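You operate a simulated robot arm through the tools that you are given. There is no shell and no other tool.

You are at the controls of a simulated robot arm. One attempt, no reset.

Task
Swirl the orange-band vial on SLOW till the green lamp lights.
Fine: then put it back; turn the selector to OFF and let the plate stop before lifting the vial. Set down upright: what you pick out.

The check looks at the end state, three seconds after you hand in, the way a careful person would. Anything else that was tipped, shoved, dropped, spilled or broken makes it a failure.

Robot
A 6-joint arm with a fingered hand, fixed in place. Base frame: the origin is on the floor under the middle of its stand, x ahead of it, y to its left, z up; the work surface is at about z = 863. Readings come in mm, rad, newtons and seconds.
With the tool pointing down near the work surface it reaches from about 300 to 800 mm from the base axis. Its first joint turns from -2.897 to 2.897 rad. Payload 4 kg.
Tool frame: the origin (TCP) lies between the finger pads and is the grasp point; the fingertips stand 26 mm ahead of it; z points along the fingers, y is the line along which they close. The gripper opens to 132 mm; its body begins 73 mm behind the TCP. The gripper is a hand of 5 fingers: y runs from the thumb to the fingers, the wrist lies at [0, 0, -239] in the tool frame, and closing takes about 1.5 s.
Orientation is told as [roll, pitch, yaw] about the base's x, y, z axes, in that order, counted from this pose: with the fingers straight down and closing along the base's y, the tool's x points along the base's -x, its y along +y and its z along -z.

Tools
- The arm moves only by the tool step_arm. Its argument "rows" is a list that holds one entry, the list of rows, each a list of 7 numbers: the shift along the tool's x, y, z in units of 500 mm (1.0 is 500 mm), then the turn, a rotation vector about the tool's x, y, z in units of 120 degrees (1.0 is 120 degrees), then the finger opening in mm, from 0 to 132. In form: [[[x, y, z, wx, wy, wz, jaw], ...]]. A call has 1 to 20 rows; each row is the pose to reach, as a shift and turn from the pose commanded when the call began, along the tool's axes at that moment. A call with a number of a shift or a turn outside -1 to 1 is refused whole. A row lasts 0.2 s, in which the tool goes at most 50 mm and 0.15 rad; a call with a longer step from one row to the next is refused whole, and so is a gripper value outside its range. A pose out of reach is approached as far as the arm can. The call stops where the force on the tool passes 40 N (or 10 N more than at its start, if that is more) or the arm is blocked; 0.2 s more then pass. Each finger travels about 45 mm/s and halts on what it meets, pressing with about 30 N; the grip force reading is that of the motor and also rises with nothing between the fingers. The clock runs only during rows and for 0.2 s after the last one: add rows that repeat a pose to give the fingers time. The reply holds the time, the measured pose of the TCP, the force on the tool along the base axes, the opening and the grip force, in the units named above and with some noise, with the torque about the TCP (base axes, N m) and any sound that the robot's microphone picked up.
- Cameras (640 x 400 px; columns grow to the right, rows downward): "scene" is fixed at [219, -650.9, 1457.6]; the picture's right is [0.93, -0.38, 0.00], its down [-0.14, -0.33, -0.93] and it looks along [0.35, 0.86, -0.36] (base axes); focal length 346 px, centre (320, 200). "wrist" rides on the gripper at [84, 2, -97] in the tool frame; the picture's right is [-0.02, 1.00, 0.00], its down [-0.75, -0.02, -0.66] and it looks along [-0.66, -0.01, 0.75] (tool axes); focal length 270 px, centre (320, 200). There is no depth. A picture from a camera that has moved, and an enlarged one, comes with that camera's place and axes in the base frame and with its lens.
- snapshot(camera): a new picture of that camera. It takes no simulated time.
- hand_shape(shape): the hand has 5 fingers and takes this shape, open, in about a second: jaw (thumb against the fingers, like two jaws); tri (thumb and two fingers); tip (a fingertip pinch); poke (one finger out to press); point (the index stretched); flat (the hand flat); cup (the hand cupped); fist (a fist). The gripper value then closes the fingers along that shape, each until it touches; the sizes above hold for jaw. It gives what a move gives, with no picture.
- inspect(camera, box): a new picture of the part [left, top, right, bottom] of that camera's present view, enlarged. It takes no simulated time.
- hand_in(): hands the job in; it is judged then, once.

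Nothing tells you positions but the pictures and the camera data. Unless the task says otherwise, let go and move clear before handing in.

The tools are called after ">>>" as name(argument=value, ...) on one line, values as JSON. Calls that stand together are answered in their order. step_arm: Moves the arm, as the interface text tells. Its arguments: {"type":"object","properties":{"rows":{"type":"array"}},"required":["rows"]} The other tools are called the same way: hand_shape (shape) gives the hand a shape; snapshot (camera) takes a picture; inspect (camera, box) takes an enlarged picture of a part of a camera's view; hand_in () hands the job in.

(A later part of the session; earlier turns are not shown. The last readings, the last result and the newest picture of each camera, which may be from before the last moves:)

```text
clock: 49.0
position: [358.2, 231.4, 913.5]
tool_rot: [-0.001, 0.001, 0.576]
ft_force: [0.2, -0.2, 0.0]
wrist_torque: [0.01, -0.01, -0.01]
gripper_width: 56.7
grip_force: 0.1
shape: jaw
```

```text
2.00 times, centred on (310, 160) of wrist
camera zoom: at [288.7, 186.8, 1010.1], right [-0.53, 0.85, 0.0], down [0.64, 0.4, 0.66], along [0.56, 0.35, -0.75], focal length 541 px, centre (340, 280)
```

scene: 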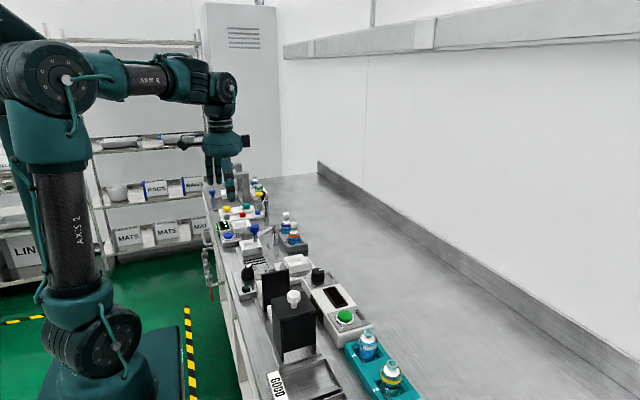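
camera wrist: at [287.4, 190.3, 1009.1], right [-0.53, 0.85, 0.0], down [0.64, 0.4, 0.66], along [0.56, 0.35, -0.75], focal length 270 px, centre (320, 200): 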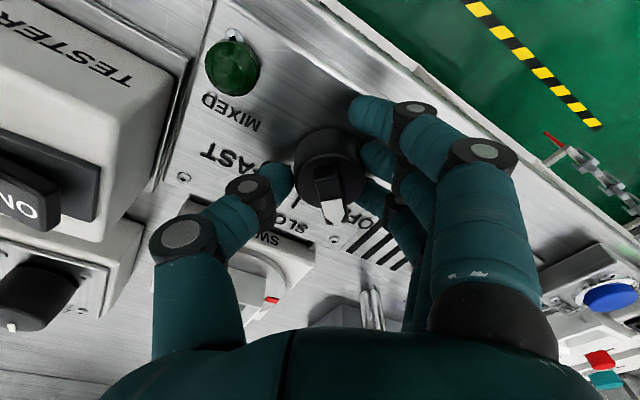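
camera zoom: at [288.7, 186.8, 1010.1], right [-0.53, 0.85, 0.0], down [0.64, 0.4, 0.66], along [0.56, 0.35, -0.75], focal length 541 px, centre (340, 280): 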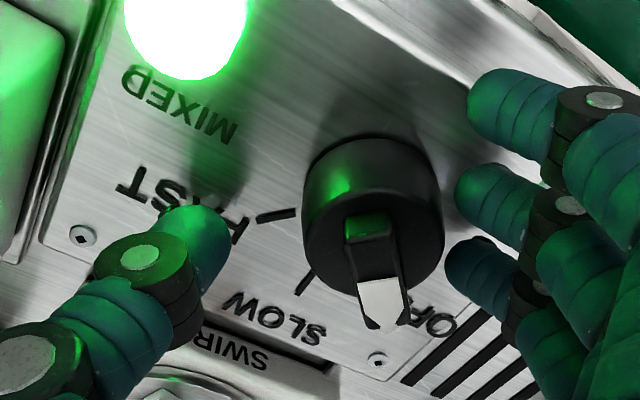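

The knob stays at OFF, the plate is still, and the hand is free of it. I rise straight up and confirm the pointer from above.

>>> step_arm(rows=[[[0, 0, -0.05, 0, 0, 0, 58], [0, 0, -0.12, 0, 0, 0, 58], [0, 0, -0.2, 0, 0, 0, 58], [0, 0, -0.28, 0, 0, 0, 58], [0, 0, -0.336, 0, 0, 0, 58], [0, 0, -0.336, 0, 0, 0, 58]]])

>>> inspect(camera="wrist", box=[220, 0, 460, 160])

>>> inspect(camera="scene", box=[230, 190, 340, 300])

>>> inspect(camera="scene", box=[235, 240, 285, 290])

```text
clock: 50.4
position: [359.5, 231.5, 1081.0]
tool_rot: [-0.002, 0.0, 0.575]
ft_force: [1.2, 0.5, 0.3]
wrist_torque: [-0.01, 0.0, 0.0]
gripper_width: 57.1
grip_force: 0.1
shape: jaw
```

```text
2.50 times, centred on (340, 80) of wrist
camera zoom: at [287.5, 187.8, 1177.6], right [-0.53, 0.85, 0.0], down [0.64, 0.4, 0.66], along [0.56, 0.35, -0.75], focal length 676 px, centre (270, 500)
```

zoom: 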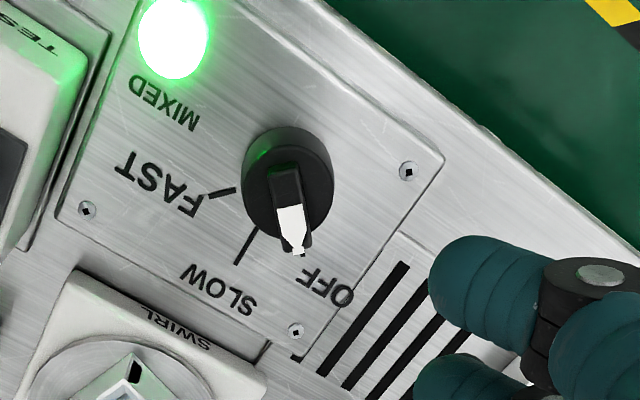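

```text
3.64 times, centred on (285, 245) of scene
camera zoom: at [219.0, -650.9, 1457.6], right [0.93, -0.38, 0.0], down [-0.14, -0.33, -0.93], along [0.35, 0.86, -0.36], focal length 1260 px, centre (447, 36)
```

zoom: 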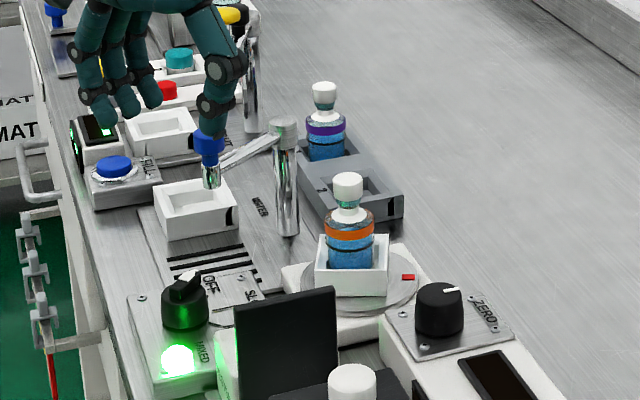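

```text
8.00 times, centred on (260, 265) of scene
camera zoom: at [219.0, -650.9, 1457.6], right [0.93, -0.38, 0.0], down [-0.14, -0.33, -0.93], along [0.35, 0.86, -0.36], focal length 2772 px, centre (800, -320)
```

zoom: 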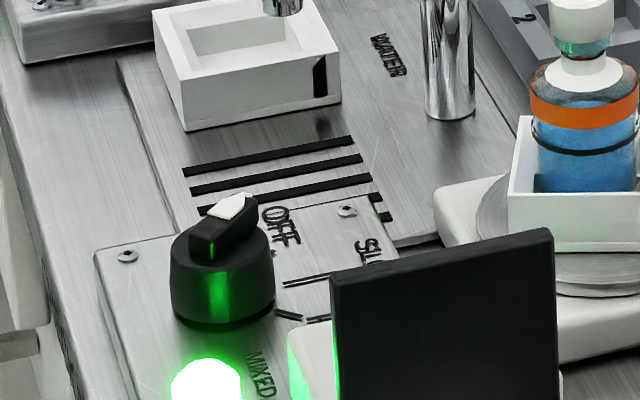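

The pointer is exactly where it was at OFF and the plate is at rest, lamp lit. Now I go back toward the vial (yaw 0) to measure where the socket stopped.

>>> step_arm(rows=[[[-0.014, -0.015, 0, 0, 0, 0.0688, 66], [-0.028, -0.03, 0, 0, 0, 0.1375, 74], [-0.042, -0.045, 0, 0, 0, 0.206, 74], [-0.0562, -0.0604, 0, 0, 0, 0.2747, 74], [-0.0562, -0.0604, 0, 0, 0, 0.2747, 74], [-0.0562, -0.0604, 0, 0, 0, 0.2747, 74]]])

>>> snapshot(camera="wrist")

>>> inspect(camera="wrist", box=[240, 90, 420, 210])

>>> inspect(camera="scene", box=[285, 225, 325, 275])

```text
clock: 51.8
position: [400.4, 221.4, 1079.4]
tool_rot: [0.001, 0.001, -0.001]
ft_force: [0.0, -0.1, 0.1]
wrist_torque: [-0.03, 0.0, 0.01]
gripper_width: 73.2
grip_force: 0.1
shape: jaw
```

```text
taken
camera wrist: at [315.7, 224.4, 1177.4], right [0.02, 1.0, 0.0], down [0.75, -0.02, 0.66], along [0.66, -0.01, -0.75], focal length 270 px, centre (320, 200)
```

wrist: 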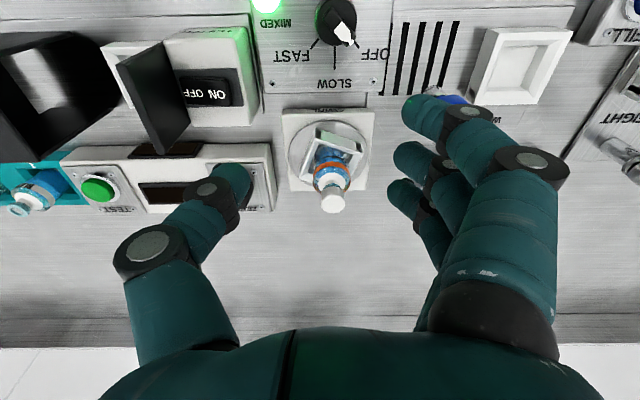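

```text
3.33 times, centred on (330, 150) of wrist
camera zoom: at [315.7, 224.4, 1177.4], right [0.02, 1.0, 0.0], down [0.75, -0.02, 0.66], along [0.66, -0.01, -0.75], focal length 901 px, centre (287, 367)
```

zoom: 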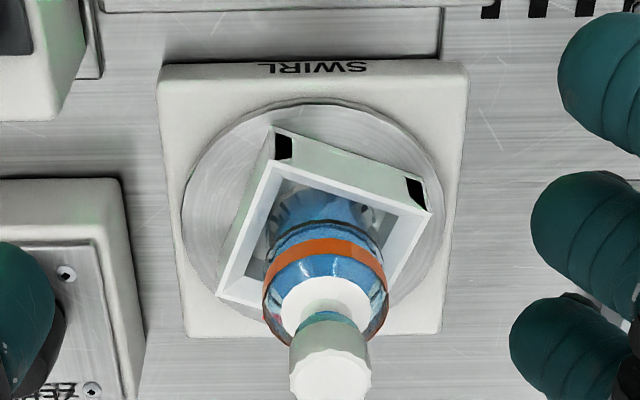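

```text
8.00 times, centred on (305, 250) of scene
camera zoom: at [219.0, -650.9, 1457.6], right [0.93, -0.38, 0.0], down [-0.14, -0.33, -0.93], along [0.35, 0.86, -0.36], focal length 2772 px, centre (440, -200)
```

zoom: 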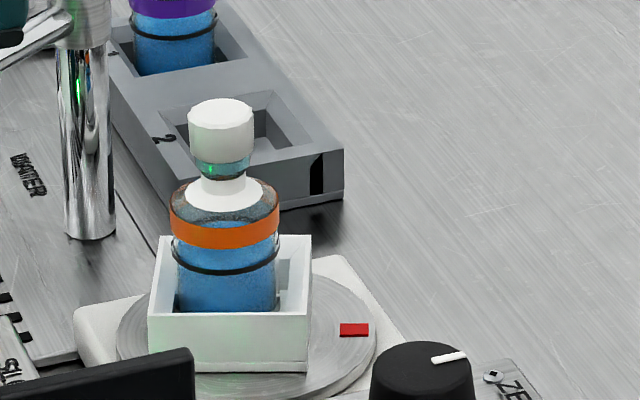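

The socket stopped rotated about 25°, with the vial upright at about (492, 234), cap top near z = 983. I move above it with the hand at 74 mm and re-measure.

>>> step_arm(rows=[[[-0.06, 0.004, 0, 0, 0, 0, 74], [-0.12, 0.008, 0, 0, 0, 0, 74], [-0.184, 0.011, 0.0, 0, 0, 0, 74], [-0.184, 0.011, 0.034, 0, 0, 0, 74], [-0.184, 0.011, 0.068, 0, 0, 0, 74], [-0.184, 0.011, 0.068, 0, 0, 0, 74]]])

>>> snapshot(camera="wrist")

>>> inspect(camera="wrist", box=[240, 50, 420, 170])

```text
clock: 53.2
position: [492.1, 229.0, 1046.8]
tool_rot: [-0.001, 0.001, 0.0]
ft_force: [0.5, 0.0, 0.1]
wrist_torque: [0.0, -0.02, -0.03]
gripper_width: 73.1
grip_force: 0.0
shape: jaw
```

```text
taken
camera wrist: at [407.6, 230.3, 1143.8], right [0.02, 1.0, 0.0], down [0.75, -0.01, 0.66], along [0.66, -0.01, -0.75], focal length 270 px, centre (320, 200)
```

wrist: 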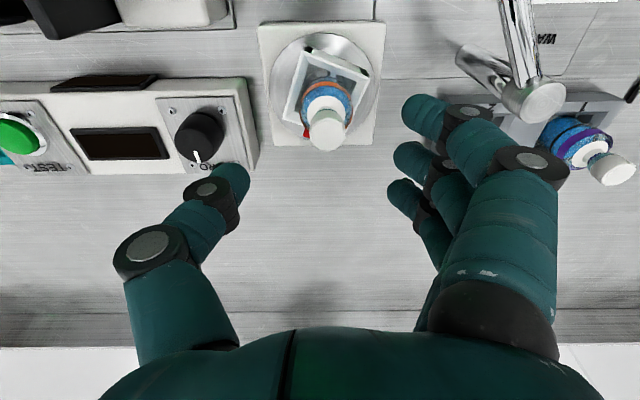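

```text
3.33 times, centred on (330, 110) of wrist
camera zoom: at [407.6, 230.3, 1143.8], right [0.02, 1.0, 0.0], down [0.75, -0.01, 0.66], along [0.66, -0.01, -0.75], focal length 901 px, centre (287, 500)
```

zoom: 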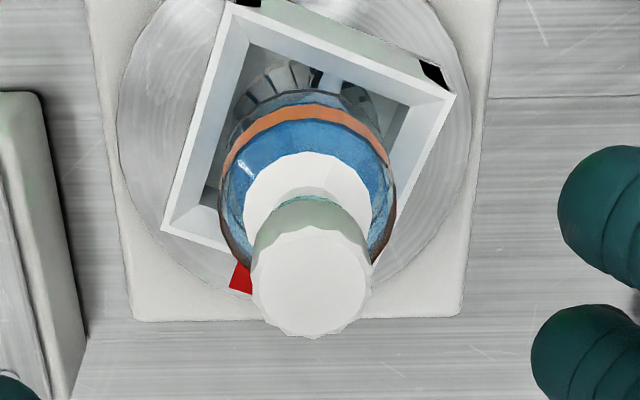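

The vial is at (493, 234) with cap top at z ≈ 982. I adjust slightly and descend around it, stopping to check halfway.

>>> step_arm(rows=[[[-0.002, -0.005, 0.03, 0, 0, 0, 74], [-0.002, -0.005, 0.07, 0, 0, 0, 74], [-0.002, -0.005, 0.11, 0, 0, 0, 74], [-0.002, -0.005, 0.15, 0, 0, 0, 74], [-0.002, -0.005, 0.15, 0, 0, 0, 74]]])

>>> snapshot(camera="wrist")

>>> inspect(camera="scene", box=[275, 210, 335, 280])

```text
clock: 54.4
position: [493.5, 224.7, 971.2]
tool_rot: [0.001, 0.0, -0.001]
ft_force: [-0.5, 0.6, -0.7]
wrist_torque: [0.02, -0.02, -0.03]
gripper_width: 73.1
grip_force: 0.1
shape: jaw
```

```text
taken
camera wrist: at [409.2, 227.1, 1068.3], right [0.02, 1.0, 0.0], down [0.75, -0.01, 0.66], along [0.66, -0.01, -0.75], focal length 270 px, centre (320, 200)
```

wrist: 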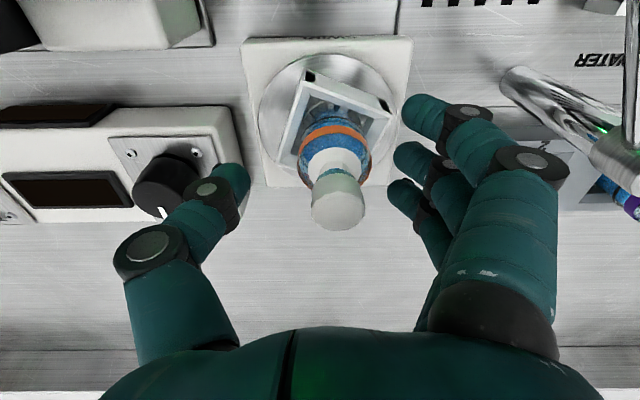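

```text
5.71 times, centred on (305, 245) of scene
camera zoom: at [219.0, -650.9, 1457.6], right [0.93, -0.38, 0.0], down [-0.14, -0.33, -0.93], along [0.35, 0.86, -0.36], focal length 1980 px, centre (406, -57)
```

zoom: 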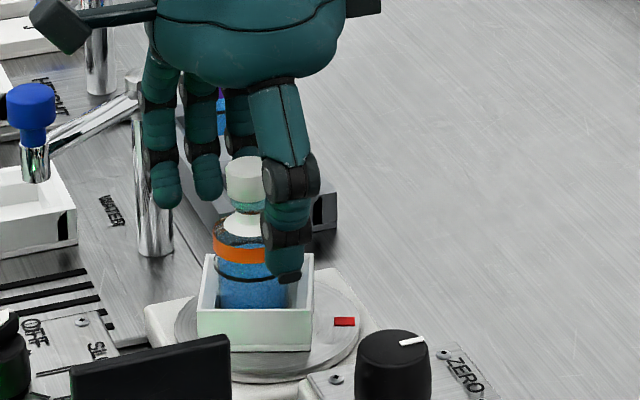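

The hand is aligned around the vial. I go down the last 24 mm so that the pads sit at the vial body, above the socket rim.

>>> step_arm(rows=[[[0, 0, 0.016, 0, 0, 0, 74], [0, 0, 0.032, 0, 0, 0, 72], [0, 0, 0.046, 0, 0, 0, 70], [0, 0, 0.046, 0, 0, 0, 68]]])

>>> inspect(camera="wrist", box=[200, 60, 440, 280])

>>> inspect(camera="scene", box=[285, 225, 325, 275])

```text
clock: 55.4
position: [492.5, 224.5, 948.0]
tool_rot: [-0.002, 0.001, 0.0]
ft_force: [0.4, -0.5, 1.2]
wrist_torque: [0.0, 0.01, -0.02]
gripper_width: 69.1
grip_force: 0.0
shape: jaw
```

```text
1.82 times, centred on (320, 170) of wrist
camera zoom: at [408.1, 227.2, 1045.4], right [0.02, 1.0, 0.0], down [0.75, -0.01, 0.66], along [0.66, -0.01, -0.75], focal length 491 px, centre (320, 254)
```

zoom: 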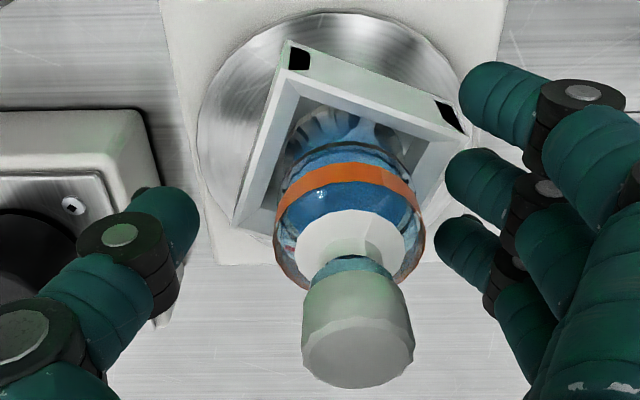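

```text
8.00 times, centred on (305, 250) of scene
camera zoom: at [219.0, -650.9, 1457.6], right [0.93, -0.38, 0.0], down [-0.14, -0.33, -0.93], along [0.35, 0.86, -0.36], focal length 2772 px, centre (440, -200)
```

zoom: 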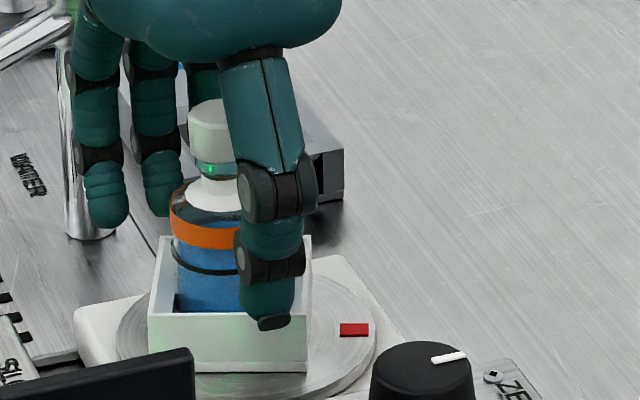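

The vial sits slightly toward the finger side as wanted. Since the grip tends to tip the vial about 3.5°, I pre-tilt the wrist by that amount, then close on it.

>>> step_arm(rows=[[[0, 0, -0.002, -0.015, 0, 0, 66], [0, 0, -0.003, -0.029, 0, 0, 64], [0, 0, -0.003, -0.029, 0, 0, 56], [0, 0, -0.003, -0.029, 0, 0, 48], [0, 0, -0.003, -0.029, 0, 0, 40], [0, 0, -0.003, -0.029, 0, 0, 32], [0, 0, -0.003, -0.029, 0, 0, 24], [0, 0, -0.003, -0.029, 0, 0, 22], [0, 0, -0.003, -0.029, 0, 0, 22]]])

>>> inspect(camera="wrist", box=[200, 60, 440, 280])

>>> inspect(camera="scene", box=[285, 225, 325, 275])

```text
clock: 57.4
position: [493.6, 224.9, 948.4]
tool_rot: [0.06, 0.0, 0.0]
ft_force: [-1.1, -0.2, 0.5]
wrist_torque: [-0.01, 0.0, 0.0]
gripper_width: 17.7
grip_force: 25.4
shape: jaw
```

```text
1.82 times, centred on (320, 170) of wrist
camera zoom: at [408.7, 221.0, 1046.9], right [0.02, 1.0, 0.06], down [0.75, -0.05, 0.66], along [0.66, 0.03, -0.75], focal length 491 px, centre (320, 254)
```

zoom: 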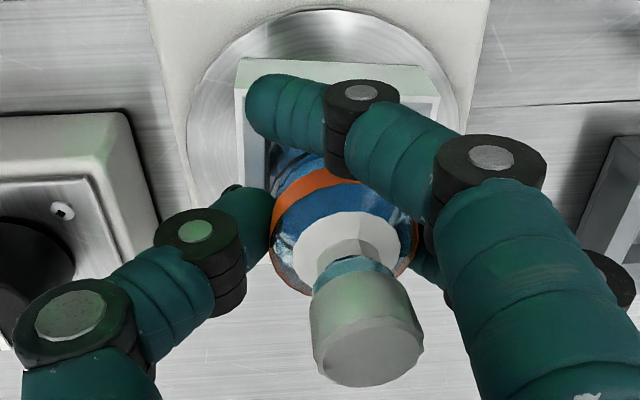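

```text
8.00 times, centred on (305, 250) of scene
camera zoom: at [219.0, -650.9, 1457.6], right [0.93, -0.38, 0.0], down [-0.14, -0.33, -0.93], along [0.35, 0.86, -0.36], focal length 2772 px, centre (440, -200)
```

zoom: 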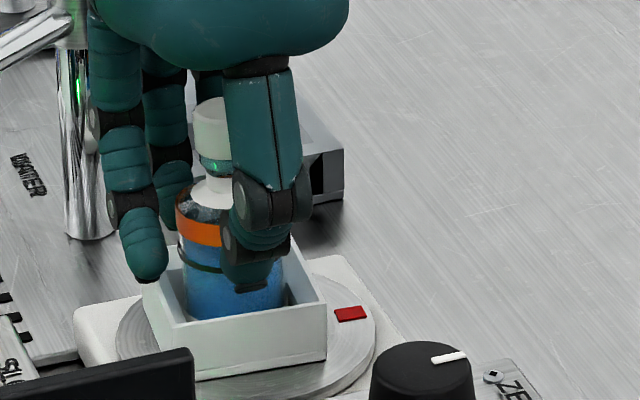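

The grip has closed on the vial; the free plate turned a little as it aligned itself. I hold a moment for a firm grip, then lift slowly.

>>> step_arm(rows=[[[0, 0, 0, 0, 0, 0, 20], [0, 0, 0, 0, 0, 0, 20], [0, 0, -0.008, 0, 0, 0, 20], [0, 0, -0.016, 0, 0, 0, 20], [0, 0, -0.024, 0, 0, 0, 20], [0, 0, -0.024, 0, 0, 0, 20]]])

>>> inspect(camera="wrist", box=[200, 60, 440, 280])

>>> inspect(camera="scene", box=[285, 215, 325, 275])

```text
clock: 58.8
position: [493.4, 223.9, 961.3]
tool_rot: [0.062, 0.0, 0.001]
ft_force: [-0.1, -0.7, -0.8]
wrist_torque: [0.01, 0.01, 0.01]
gripper_width: 16.4
grip_force: 30.3
shape: jaw
```

```text
1.82 times, centred on (320, 170) of wrist
camera zoom: at [409.1, 220.1, 1059.0], right [0.02, 1.0, 0.06], down [0.75, -0.05, 0.66], along [0.66, 0.03, -0.75], focal length 491 px, centre (320, 254)
```

zoom: 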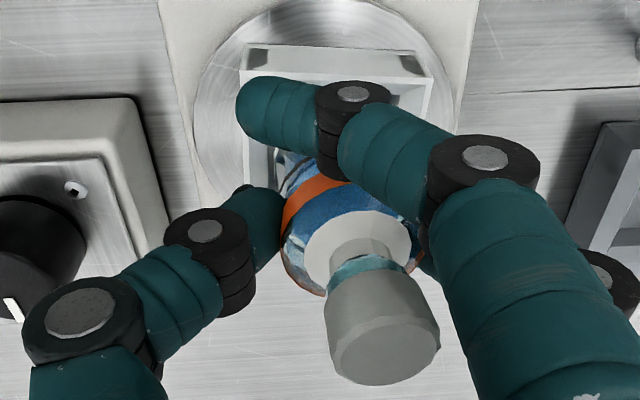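

```text
6.67 times, centred on (305, 245) of scene
camera zoom: at [219.0, -650.9, 1457.6], right [0.93, -0.38, 0.0], down [-0.14, -0.33, -0.93], along [0.35, 0.86, -0.36], focal length 2310 px, centre (420, -100)
```

zoom: 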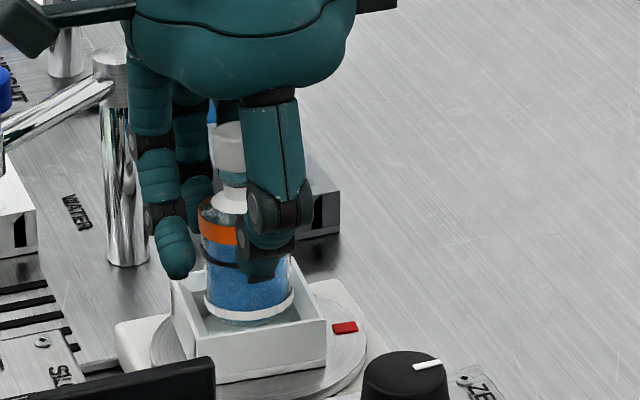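

The vial is free of the socket but leans a bit (about 4° toward -x and +y). I raise it clear and level it with the wrist, then check.

>>> step_arm(rows=[[[0, 0.002, -0.03, 0, 0, 0, 20], [0, 0.005, -0.08, 0, 0, 0, 20], [0, 0.0098, -0.158, -0.01, 0.012, 0, 20], [0, 0.0098, -0.158, -0.02, 0.025, 0, 20], [0, 0.0098, -0.158, -0.031, 0.0377, 0, 20], [0, 0.0098, -0.158, -0.031, 0.0377, 0, 20]]])

>>> inspect(camera="wrist", box=[200, 60, 440, 280])

>>> inspect(camera="scene", box=[275, 190, 325, 260])

```text
clock: 60.2
position: [492.5, 224.5, 1041.4]
tool_rot: [0.126, 0.078, 0.009]
ft_force: [0.0, 0.8, -0.8]
wrist_torque: [-0.06, -0.01, -0.02]
gripper_width: 16.4
grip_force: 30.2
shape: jaw
```

```text
1.82 times, centred on (320, 170) of wrist
camera zoom: at [416.6, 213.3, 1144.2], right [0.02, 0.99, 0.12], down [0.8, -0.09, 0.59], along [0.6, 0.09, -0.8], focal length 491 px, centre (320, 254)
```

zoom: 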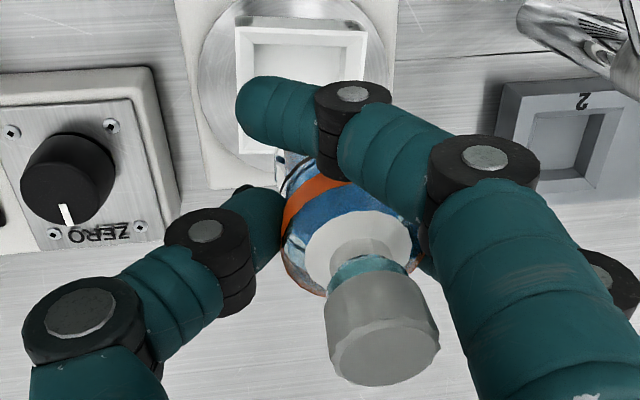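

```text
5.71 times, centred on (300, 225) of scene
camera zoom: at [219.0, -650.9, 1457.6], right [0.93, -0.38, 0.0], down [-0.14, -0.33, -0.93], along [0.35, 0.86, -0.36], focal length 1980 px, centre (434, 57)
```

zoom: 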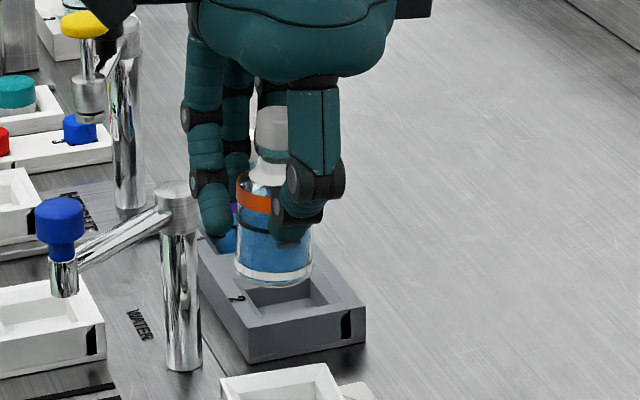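

The roll is now right, but I overcorrected the pitch: the vial top leans about 3.5° toward +x. I take that pitch back out and re-check.

>>> step_arm(rows=[[[0, 0, 0, 0, -0.015, 0, 20], [0, 0, 0, 0, -0.03, 0, 20], [0, 0, 0, 0, -0.03, 0, 20]]])

>>> inspect(camera="wrist", box=[200, 60, 440, 280])

>>> inspect(camera="scene", box=[280, 200, 320, 250])

```text
clock: 61.0
position: [494.0, 222.9, 1040.0]
tool_rot: [0.125, 0.016, 0.0]
ft_force: [-0.6, 0.4, -0.8]
wrist_torque: [0.0, -0.03, -0.05]
gripper_width: 16.6
grip_force: 29.8
shape: jaw
```

```text
1.82 times, centred on (320, 170) of wrist
camera zoom: at [410.5, 213.6, 1139.3], right [0.02, 0.99, 0.12], down [0.76, -0.1, 0.64], along [0.65, 0.08, -0.76], focal length 491 px, centre (320, 254)
```

zoom: 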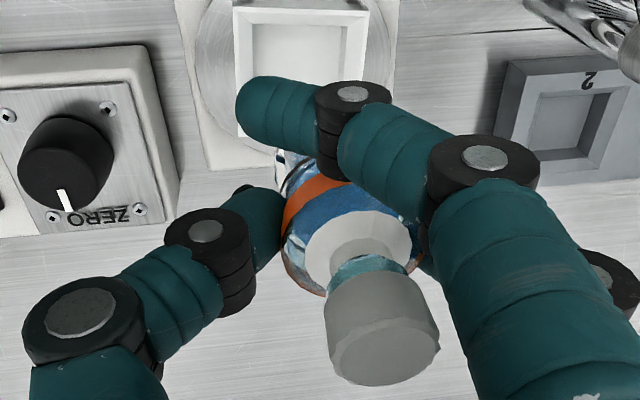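

```text
8.00 times, centred on (300, 225) of scene
camera zoom: at [219.0, -650.9, 1457.6], right [0.93, -0.38, 0.0], down [-0.14, -0.33, -0.93], along [0.35, 0.86, -0.36], focal length 2772 px, centre (480, 0)
```

zoom: 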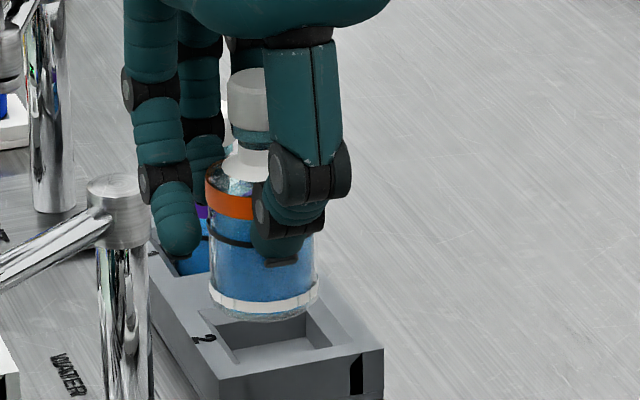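

The vial now hangs upright (within about 1°), its axis about (-3, +10) mm from the TCP and its base at z ≈ 993. I carry it over to above slot 2 at (550, 396), staying above the faucet pole.

>>> step_arm(rows=[[[-0.0236, 0.0649, 0.0078, 0, 0, 0, 20], [-0.0471, 0.1298, 0.0156, 0, 0, 0, 20], [-0.0707, 0.1946, 0.0234, 0, 0, 0, 20], [-0.0942, 0.2595, 0.0312, 0, 0, 0, 20], [-0.1178, 0.3244, 0.039, 0, 0, 0, 20], [-0.1178, 0.3244, 0.039, 0, 0, 0, 20], [-0.1178, 0.3244, 0.039, 0, 0, 0, 20]]])

>>> snapshot(camera="wrist")

>>> inspect(camera="wrist", box=[230, 0, 470, 150])

>>> inspect(camera="scene", box=[265, 180, 325, 255])

```text
clock: 62.6
position: [552.4, 386.9, 1043.2]
tool_rot: [0.126, 0.017, 0.001]
ft_force: [0.2, 0.2, -0.2]
wrist_torque: [0.0, 0.02, -0.02]
gripper_width: 16.5
grip_force: 30.0
shape: jaw
```

```text
taken
camera wrist: at [469.0, 377.4, 1140.4], right [0.02, 0.99, 0.12], down [0.76, -0.1, 0.64], along [0.65, 0.08, -0.76], focal length 270 px, centre (320, 200)
```

wrist: 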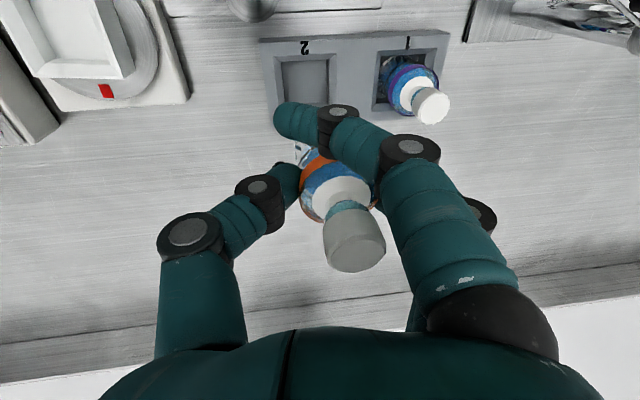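

```text
2.67 times, centred on (350, 75) of wrist
camera zoom: at [469.0, 377.4, 1140.4], right [0.02, 0.99, 0.12], down [0.76, -0.1, 0.64], along [0.65, 0.08, -0.76], focal length 721 px, centre (240, 533)
```

zoom: 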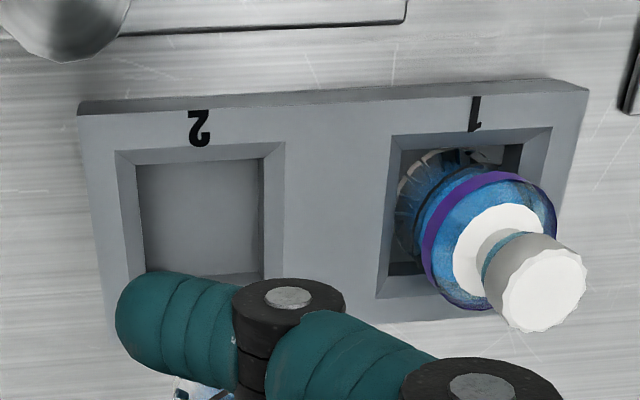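

```text
5.33 times, centred on (295, 218) of scene
camera zoom: at [219.0, -650.9, 1457.6], right [0.93, -0.38, 0.0], down [-0.14, -0.33, -0.93], along [0.35, 0.86, -0.36], focal length 1848 px, centre (453, 107)
```

zoom: 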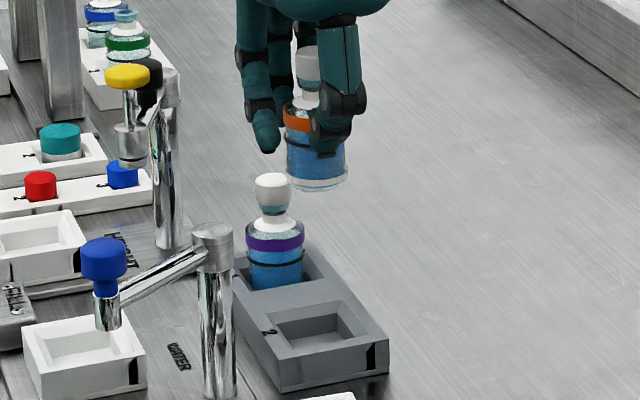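

Slot 2's centre measures (551, 397) and the vial axis is at (549.5, 396.6), so it is aligned. I lower it to just above the rack and check again.

>>> step_arm(rows=[[[-0.0015, -0.0074, 0.058, 0, 0, 0, 20], [-0.003, -0.0147, 0.1166, 0, 0, 0, 20], [-0.0045, -0.0208, 0.165, 0, 0, 0, 20], [-0.0051, -0.0235, 0.186, 0, 0, 0, 20], [-0.0051, -0.0235, 0.186, 0, 0, 0, 20]]])

>>> snapshot(camera="wrist")

>>> inspect(camera="scene", box=[275, 205, 315, 255])

```text
clock: 63.8
position: [552.9, 386.6, 947.2]
tool_rot: [0.125, 0.018, -0.001]
ft_force: [-0.1, 0.1, -1.4]
wrist_torque: [-0.01, -0.02, 0.01]
gripper_width: 16.2
grip_force: 30.3
shape: jaw
```

```text
taken
camera wrist: at [469.3, 377.1, 1045.9], right [0.02, 0.99, 0.12], down [0.76, -0.1, 0.64], along [0.65, 0.08, -0.76], focal length 270 px, centre (320, 200)
```

wrist: 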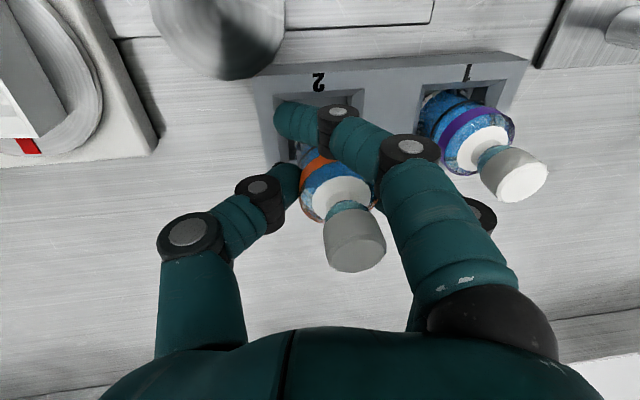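

```text
8.00 times, centred on (295, 230) of scene
camera zoom: at [219.0, -650.9, 1457.6], right [0.93, -0.38, 0.0], down [-0.14, -0.33, -0.93], along [0.35, 0.86, -0.36], focal length 2772 px, centre (520, -40)
```

zoom: 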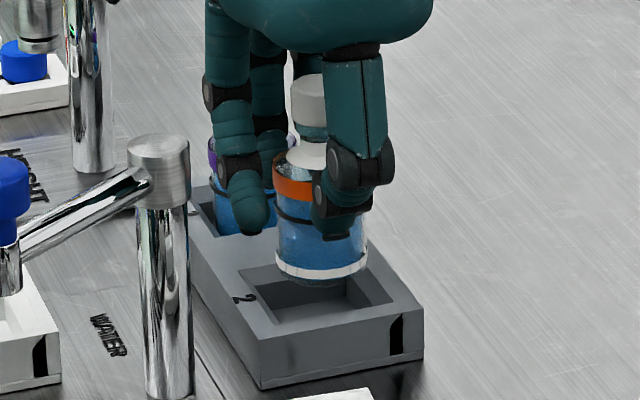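

The vial base is directly above slot 2. I lower it in small steps, watching the forces.

>>> step_arm(rows=[[[0, -0.001, 0.008, 0, 0, 0, 20], [0, -0.002, 0.016, 0, 0, 0, 20], [0, -0.003, 0.024, 0, 0, 0, 20], [0, -0.003, 0.024, 0, 0, 0, 20]]])

>>> inspect(camera="scene", box=[275, 205, 315, 255])

>>> inspect(camera="wrist", box=[230, 60, 470, 280])

```text
clock: 64.8
position: [552.0, 386.5, 935.7]
tool_rot: [0.125, 0.014, 0.001]
ft_force: [-1.7, 0.3, 1.3]
wrist_torque: [0.01, 0.03, 0.0]
gripper_width: 16.6
grip_force: 29.5
shape: jaw
```

```text
8.00 times, centred on (295, 230) of scene
camera zoom: at [219.0, -650.9, 1457.6], right [0.93, -0.38, 0.0], down [-0.14, -0.33, -0.93], along [0.35, 0.86, -0.36], focal length 2772 px, centre (520, -40)
```

zoom: 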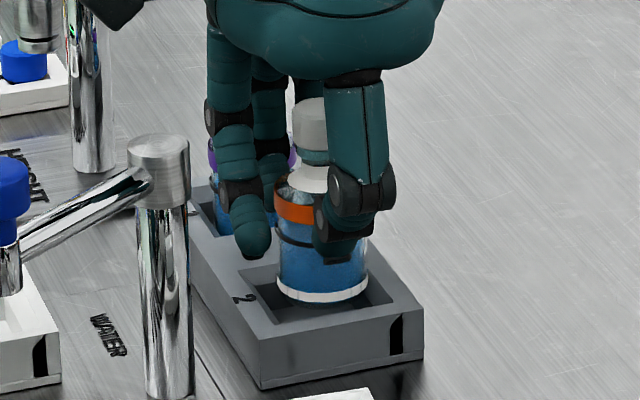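

```text
1.82 times, centred on (350, 170) of wrist
camera zoom: at [469.6, 377.0, 1034.3], right [0.02, 0.99, 0.12], down [0.76, -0.1, 0.64], along [0.65, 0.08, -0.76], focal length 491 px, centre (266, 254)
```

zoom: 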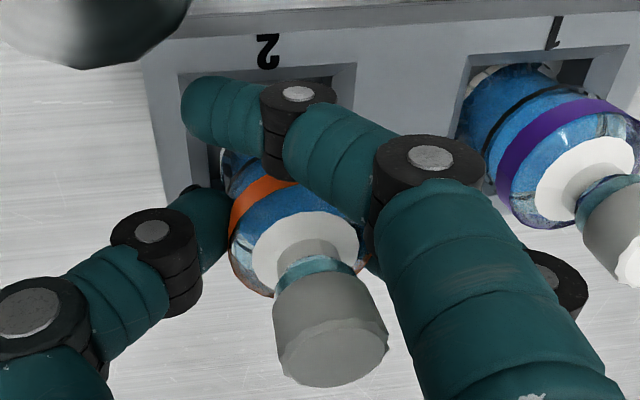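

Almost no force yet and the base is entering the slot's bevel. I lower a few more millimetres.

>>> step_arm(rows=[[[0, -0.0005, 0.004, 0, 0, 0, 20], [0, -0.001, 0.008, 0, 0, 0, 20], [0, -0.001, 0.008, 0, 0, 0, 20]]])

>>> inspect(camera="scene", box=[285, 225, 315, 255])

```text
clock: 65.6
position: [552.8, 387.3, 933.5]
tool_rot: [0.128, 0.016, -0.002]
ft_force: [-11.5, -2.1, 23.6]
wrist_torque: [0.19, 0.21, 0.1]
gripper_width: 19.3
grip_force: 30.1
shape: jaw
```

```text
13.33 times, centred on (300, 240) of scene
camera zoom: at [219.0, -650.9, 1457.6], right [0.93, -0.38, 0.0], down [-0.14, -0.33, -0.93], along [0.35, 0.86, -0.36], focal length 4620 px, centre (587, -333)
```

zoom: 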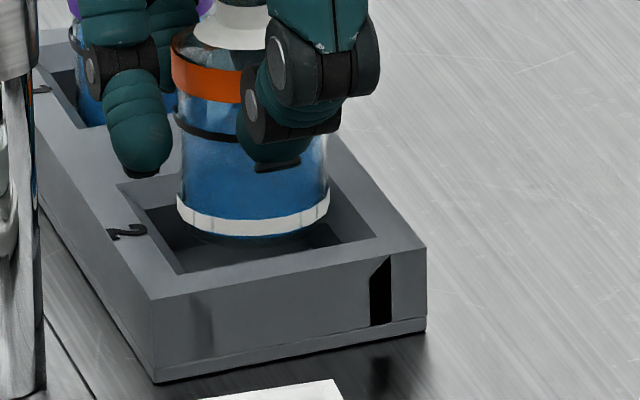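

The vial touched the +x bevel (pushed toward -x). I ease up 2 mm, shift about 4 mm toward -x and 1.5 mm toward -y, then lower again.

>>> step_arm(rows=[[[0, 0.0005, -0.0042, 0, 0, 0, 20], [0.004, -0.001, -0.0042, 0, 0, 0, 20], [0.0081, -0.0025, -0.0042, 0, 0, 0, 20], [0.0081, -0.0025, -0.0042, 0, 0, 0, 20]]])

>>> inspect(camera="scene", box=[285, 225, 315, 255])

```text
clock: 66.6
position: [550.2, 385.5, 932.9]
tool_rot: [0.124, 0.017, -0.001]
ft_force: [0.1, -0.4, -1.0]
wrist_torque: [-0.04, 0.01, 0.0]
gripper_width: 18.3
grip_force: 30.3
shape: jaw
```

```text
13.33 times, centred on (300, 240) of scene
camera zoom: at [219.0, -650.9, 1457.6], right [0.93, -0.38, 0.0], down [-0.14, -0.33, -0.93], along [0.35, 0.86, -0.36], focal length 4620 px, centre (587, -333)
```

zoom: 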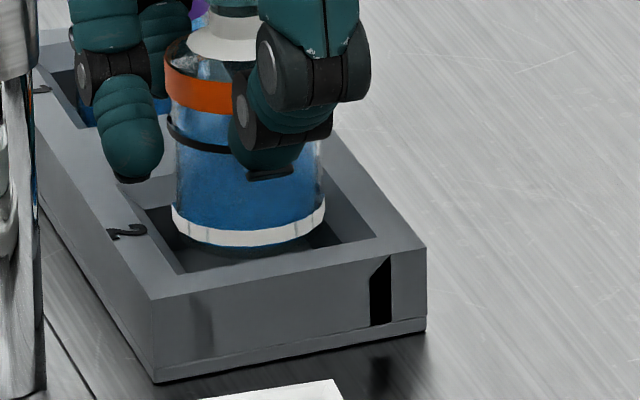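

Force is gone. I lower again in small increments.

>>> step_arm(rows=[[[0, -0.0005, 0.004, 0, 0, 0, 20], [0, -0.001, 0.008, 0, 0, 0, 20], [0, -0.0013, 0.011, 0, 0, 0, 20], [0, -0.0013, 0.011, 0, 0, 0, 20]]])

>>> inspect(camera="scene", box=[285, 225, 315, 255])

```text
clock: 67.6
position: [550.5, 385.3, 928.1]
tool_rot: [0.127, 0.016, 0.001]
ft_force: [0.4, -0.3, -0.7]
wrist_torque: [0.01, -0.02, -0.02]
gripper_width: 18.1
grip_force: 30.1
shape: jaw
```

```text
13.33 times, centred on (300, 240) of scene
camera zoom: at [219.0, -650.9, 1457.6], right [0.93, -0.38, 0.0], down [-0.14, -0.33, -0.93], along [0.35, 0.86, -0.36], focal length 4620 px, centre (587, -333)
```

zoom: 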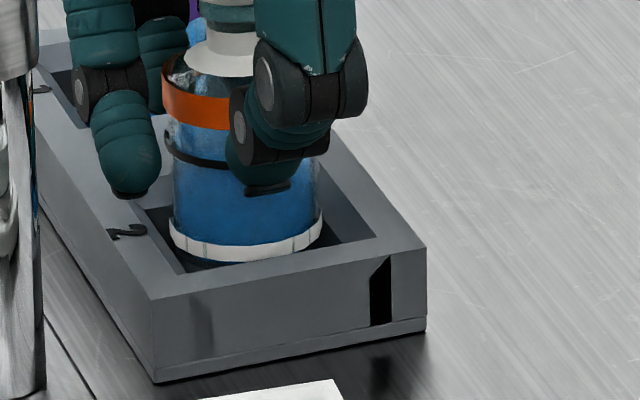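

Still no contact force and the vial is dropping into the slot. I continue down.

>>> step_arm(rows=[[[0, -0.0005, 0.004, 0, 0, 0, 20], [0, -0.001, 0.008, 0, 0, 0, 20], [0, -0.0012, 0.01, 0, 0, 0, 20], [0, -0.0012, 0.01, 0, 0, 0, 20]]])

>>> inspect(camera="scene", box=[285, 225, 315, 255])

```text
clock: 68.6
position: [549.2, 385.4, 924.2]
tool_rot: [0.126, 0.017, 0.001]
ft_force: [-0.2, -0.2, -0.8]
wrist_torque: [-0.02, 0.06, 0.01]
gripper_width: 18.1
grip_force: 29.9
shape: jaw
```

```text
13.33 times, centred on (300, 240) of scene
camera zoom: at [219.0, -650.9, 1457.6], right [0.93, -0.38, 0.0], down [-0.14, -0.33, -0.93], along [0.35, 0.86, -0.36], focal length 4620 px, centre (587, -333)
```

zoom: 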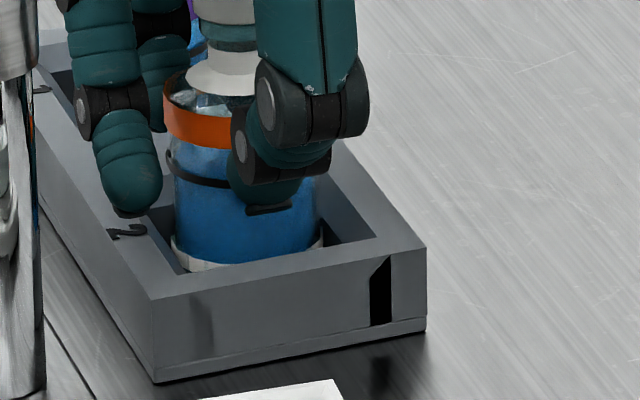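

The vial is most of the way into the slot with no side force. I lower the last few millimetres toward the slot floor.

>>> step_arm(rows=[[[0, -0.0004, 0.003, 0, 0, 0, 20], [0, -0.0008, 0.006, 0, 0, 0, 20], [0, -0.001, 0.008, 0, 0, 0, 20], [0, -0.001, 0.008, 0, 0, 0, 20]]])

>>> inspect(camera="scene", box=[285, 225, 315, 255])

```text
clock: 69.6
position: [547.9, 385.6, 918.7]
tool_rot: [0.126, 0.014, -0.001]
ft_force: [-2.5, -4.7, 14.5]
wrist_torque: [0.17, 0.05, 0.02]
gripper_width: 18.5
grip_force: 30.6
shape: jaw
```

```text
13.33 times, centred on (300, 240) of scene
camera zoom: at [219.0, -650.9, 1457.6], right [0.93, -0.38, 0.0], down [-0.14, -0.33, -0.93], along [0.35, 0.86, -0.36], focal length 4620 px, centre (587, -333)
```

zoom: 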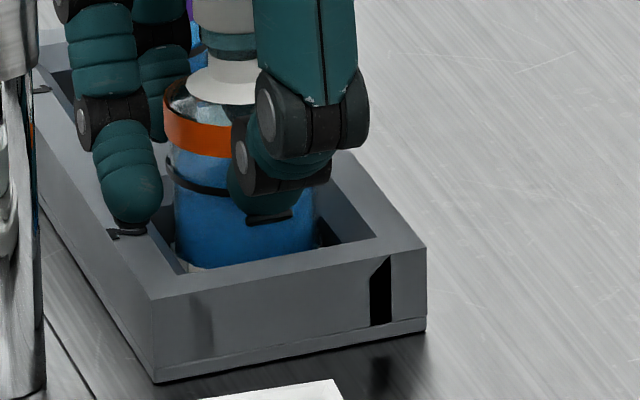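

There's a light 14 N contact, mainly at the vial's +y bottom edge, with the vial perhaps 2–3 mm from fully seated. I shift about 1.5 mm toward -y and see if it settles.

>>> step_arm(rows=[[[0, -0.0015, 0, 0, 0, 0, 20], [0, -0.003, 0.0, 0, 0, 0, 20], [0, -0.0032, 0.002, 0, 0, 0, 20], [0, -0.0032, 0.002, 0, 0, 0, 20]]])

>>> inspect(camera="scene", box=[280, 210, 320, 255])

>>> inspect(camera="wrist", box=[200, 60, 440, 280])

```text
clock: 70.6
position: [547.7, 384.1, 919.6]
tool_rot: [0.127, 0.016, 0.0]
ft_force: [-2.8, -5.5, 25.3]
wrist_torque: [0.5, 0.04, 0.03]
gripper_width: 18.2
grip_force: 30.1
shape: jaw
```

```text
8.89 times, centred on (300, 232) of scene
camera zoom: at [219.0, -650.9, 1457.6], right [0.93, -0.38, 0.0], down [-0.14, -0.33, -0.93], along [0.35, 0.86, -0.36], focal length 3080 px, centre (498, -89)
```

zoom: 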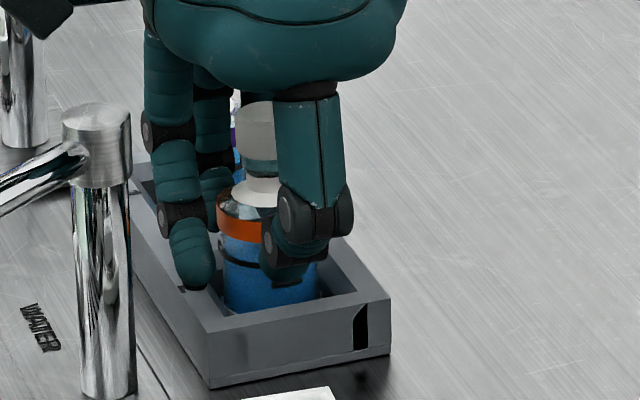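

```text
1.82 times, centred on (320, 170) of wrist
camera zoom: at [465.6, 374.2, 1016.5], right [0.02, 0.99, 0.13], down [0.76, -0.1, 0.64], along [0.65, 0.08, -0.76], focal length 491 px, centre (320, 254)
```

zoom: 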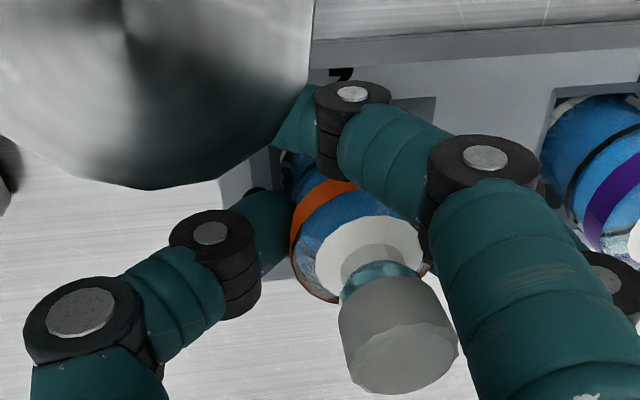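

The contact pattern (25 N, almost purely vertical) means the vial's base is on the slot floor. I note the wrist camera is near the faucet pole, so I won't go lower; I ease off the load and then open slightly.

>>> step_arm(rows=[[[0, 0.0002, -0.003, 0, 0, 0, 20], [0, 0.0004, -0.005, 0, 0, 0, 20], [0, 0.0004, -0.005, 0, 0, 0, 20]]])

```text
clock: 71.4
position: [547.6, 383.3, 918.8]
tool_rot: [0.124, 0.015, 0.001]
ft_force: [-1.9, 1.1, 7.7]
wrist_torque: [0.31, -0.01, 0.02]
gripper_width: 18.5
grip_force: 29.9
shape: jaw
```

The load is down to under 8 N. I open the hand quickly to 60 mm while drifting a few millimetres toward +y so both sides leave the vial evenly, and rise slightly.

>>> step_arm(rows=[[[0, 0, 0, 0, 0, 0, 62], [0, 0.002, 0, 0, 0, 0, 62], [0, 0.005, -0.001, 0, 0, 0, 62], [0, 0.0072, -0.004, 0, 0, 0, 62], [0, 0.0076, -0.008, 0, 0, 0, 62], [0, 0.0076, -0.008, 0, 0, 0, 62]]])

>>> inspect(camera="scene", box=[275, 205, 325, 260])

>>> inspect(camera="wrist", box=[200, 60, 440, 280])

```text
clock: 72.8
position: [548.7, 387.3, 923.7]
tool_rot: [0.126, 0.016, 0.001]
ft_force: [0.1, -0.1, 0.2]
wrist_torque: [-0.01, 0.0, -0.01]
gripper_width: 61.1
grip_force: 0.0
shape: jaw
```

```text
7.27 times, centred on (300, 232) of scene
camera zoom: at [219.0, -650.9, 1457.6], right [0.93, -0.38, 0.0], down [-0.14, -0.33, -0.93], along [0.35, 0.86, -0.36], focal length 2520 px, centre (466, -36)
```

zoom: 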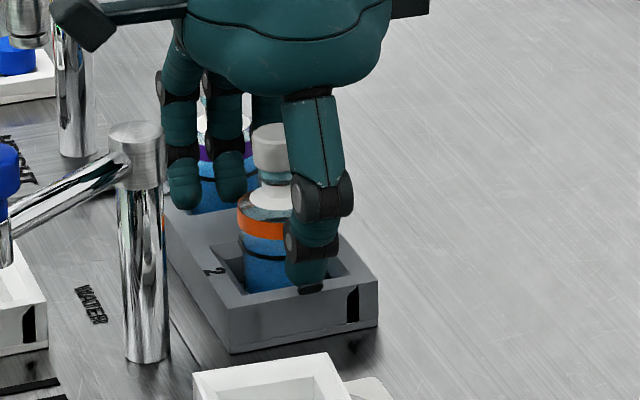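

```text
1.82 times, centred on (320, 170) of wrist
camera zoom: at [466.0, 376.8, 1023.2], right [0.02, 0.99, 0.12], down [0.76, -0.1, 0.64], along [0.65, 0.08, -0.76], focal length 491 px, centre (320, 254)
```

zoom: 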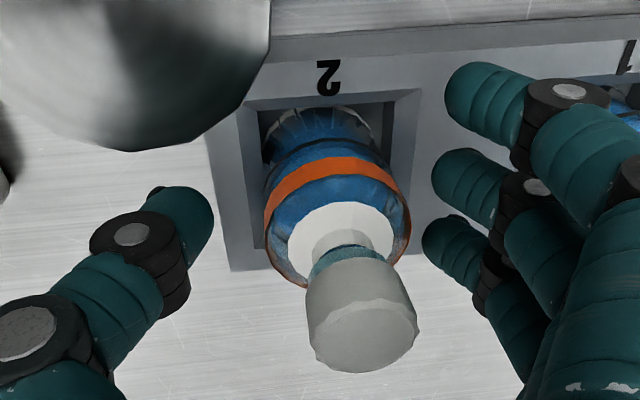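

The vial is standing in slot 2 with clear gaps on both sides. I rise straight up, then level the wrist.

>>> step_arm(rows=[[[0.0003, 0.0025, -0.02, 0, 0, 0, 62], [0.001, 0.0075, -0.06, 0, 0, 0, 62], [0.002, 0.0155, -0.12, 0, 0, 0, 62], [0.0032, 0.025, -0.1984, 0, 0, 0, 62], [0.0042, 0.034, -0.27, 0.03, 0, 0, 62], [0.0042, 0.034, -0.27, 0.06, -0.008, 0, 62], [0.0042, 0.034, -0.27, 0.06, -0.008, 0, 62]]])

>>> snapshot(camera="wrist")

>>> inspect(camera="scene", box=[275, 205, 325, 260])

>>> inspect(camera="wrist", box=[230, 40, 470, 190])

```text
clock: 74.4
position: [547.6, 386.3, 1061.1]
tool_rot: [0.0, 0.001, -0.001]
ft_force: [0.3, -0.5, 0.7]
wrist_torque: [-0.02, 0.01, 0.03]
gripper_width: 61.2
grip_force: 0.0
shape: jaw
```

```text
taken
camera wrist: at [464.0, 388.9, 1158.6], right [0.02, 1.0, 0.0], down [0.75, -0.02, 0.66], along [0.66, -0.01, -0.75], focal length 270 px, centre (320, 200)
```

wrist: 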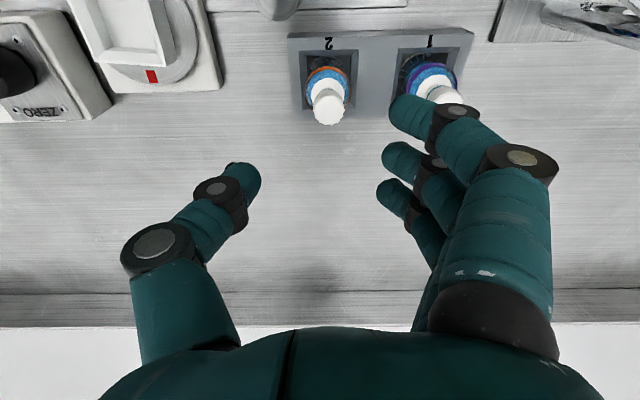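

```text
7.27 times, centred on (300, 232) of scene
camera zoom: at [219.0, -650.9, 1457.6], right [0.93, -0.38, 0.0], down [-0.14, -0.33, -0.93], along [0.35, 0.86, -0.36], focal length 2520 px, centre (466, -36)
```

zoom: 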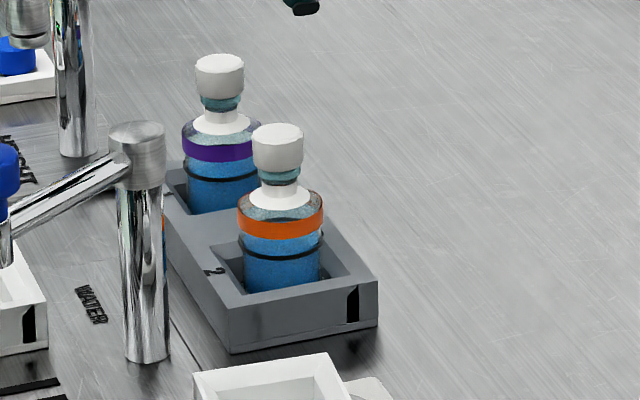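

```text
2.67 times, centred on (350, 115) of wrist
camera zoom: at [464.0, 388.9, 1158.6], right [0.02, 1.0, 0.0], down [0.75, -0.02, 0.66], along [0.66, -0.01, -0.75], focal length 721 px, centre (240, 427)
```

zoom: 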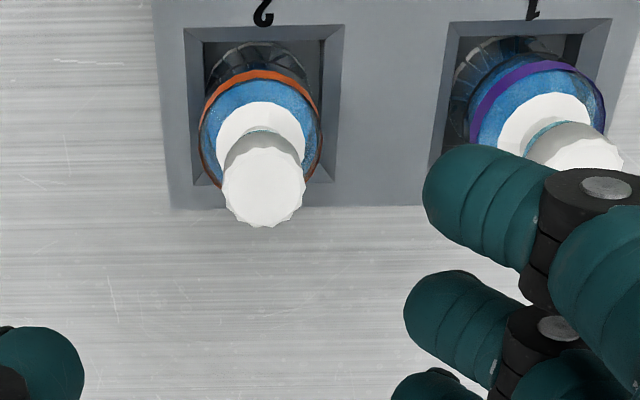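

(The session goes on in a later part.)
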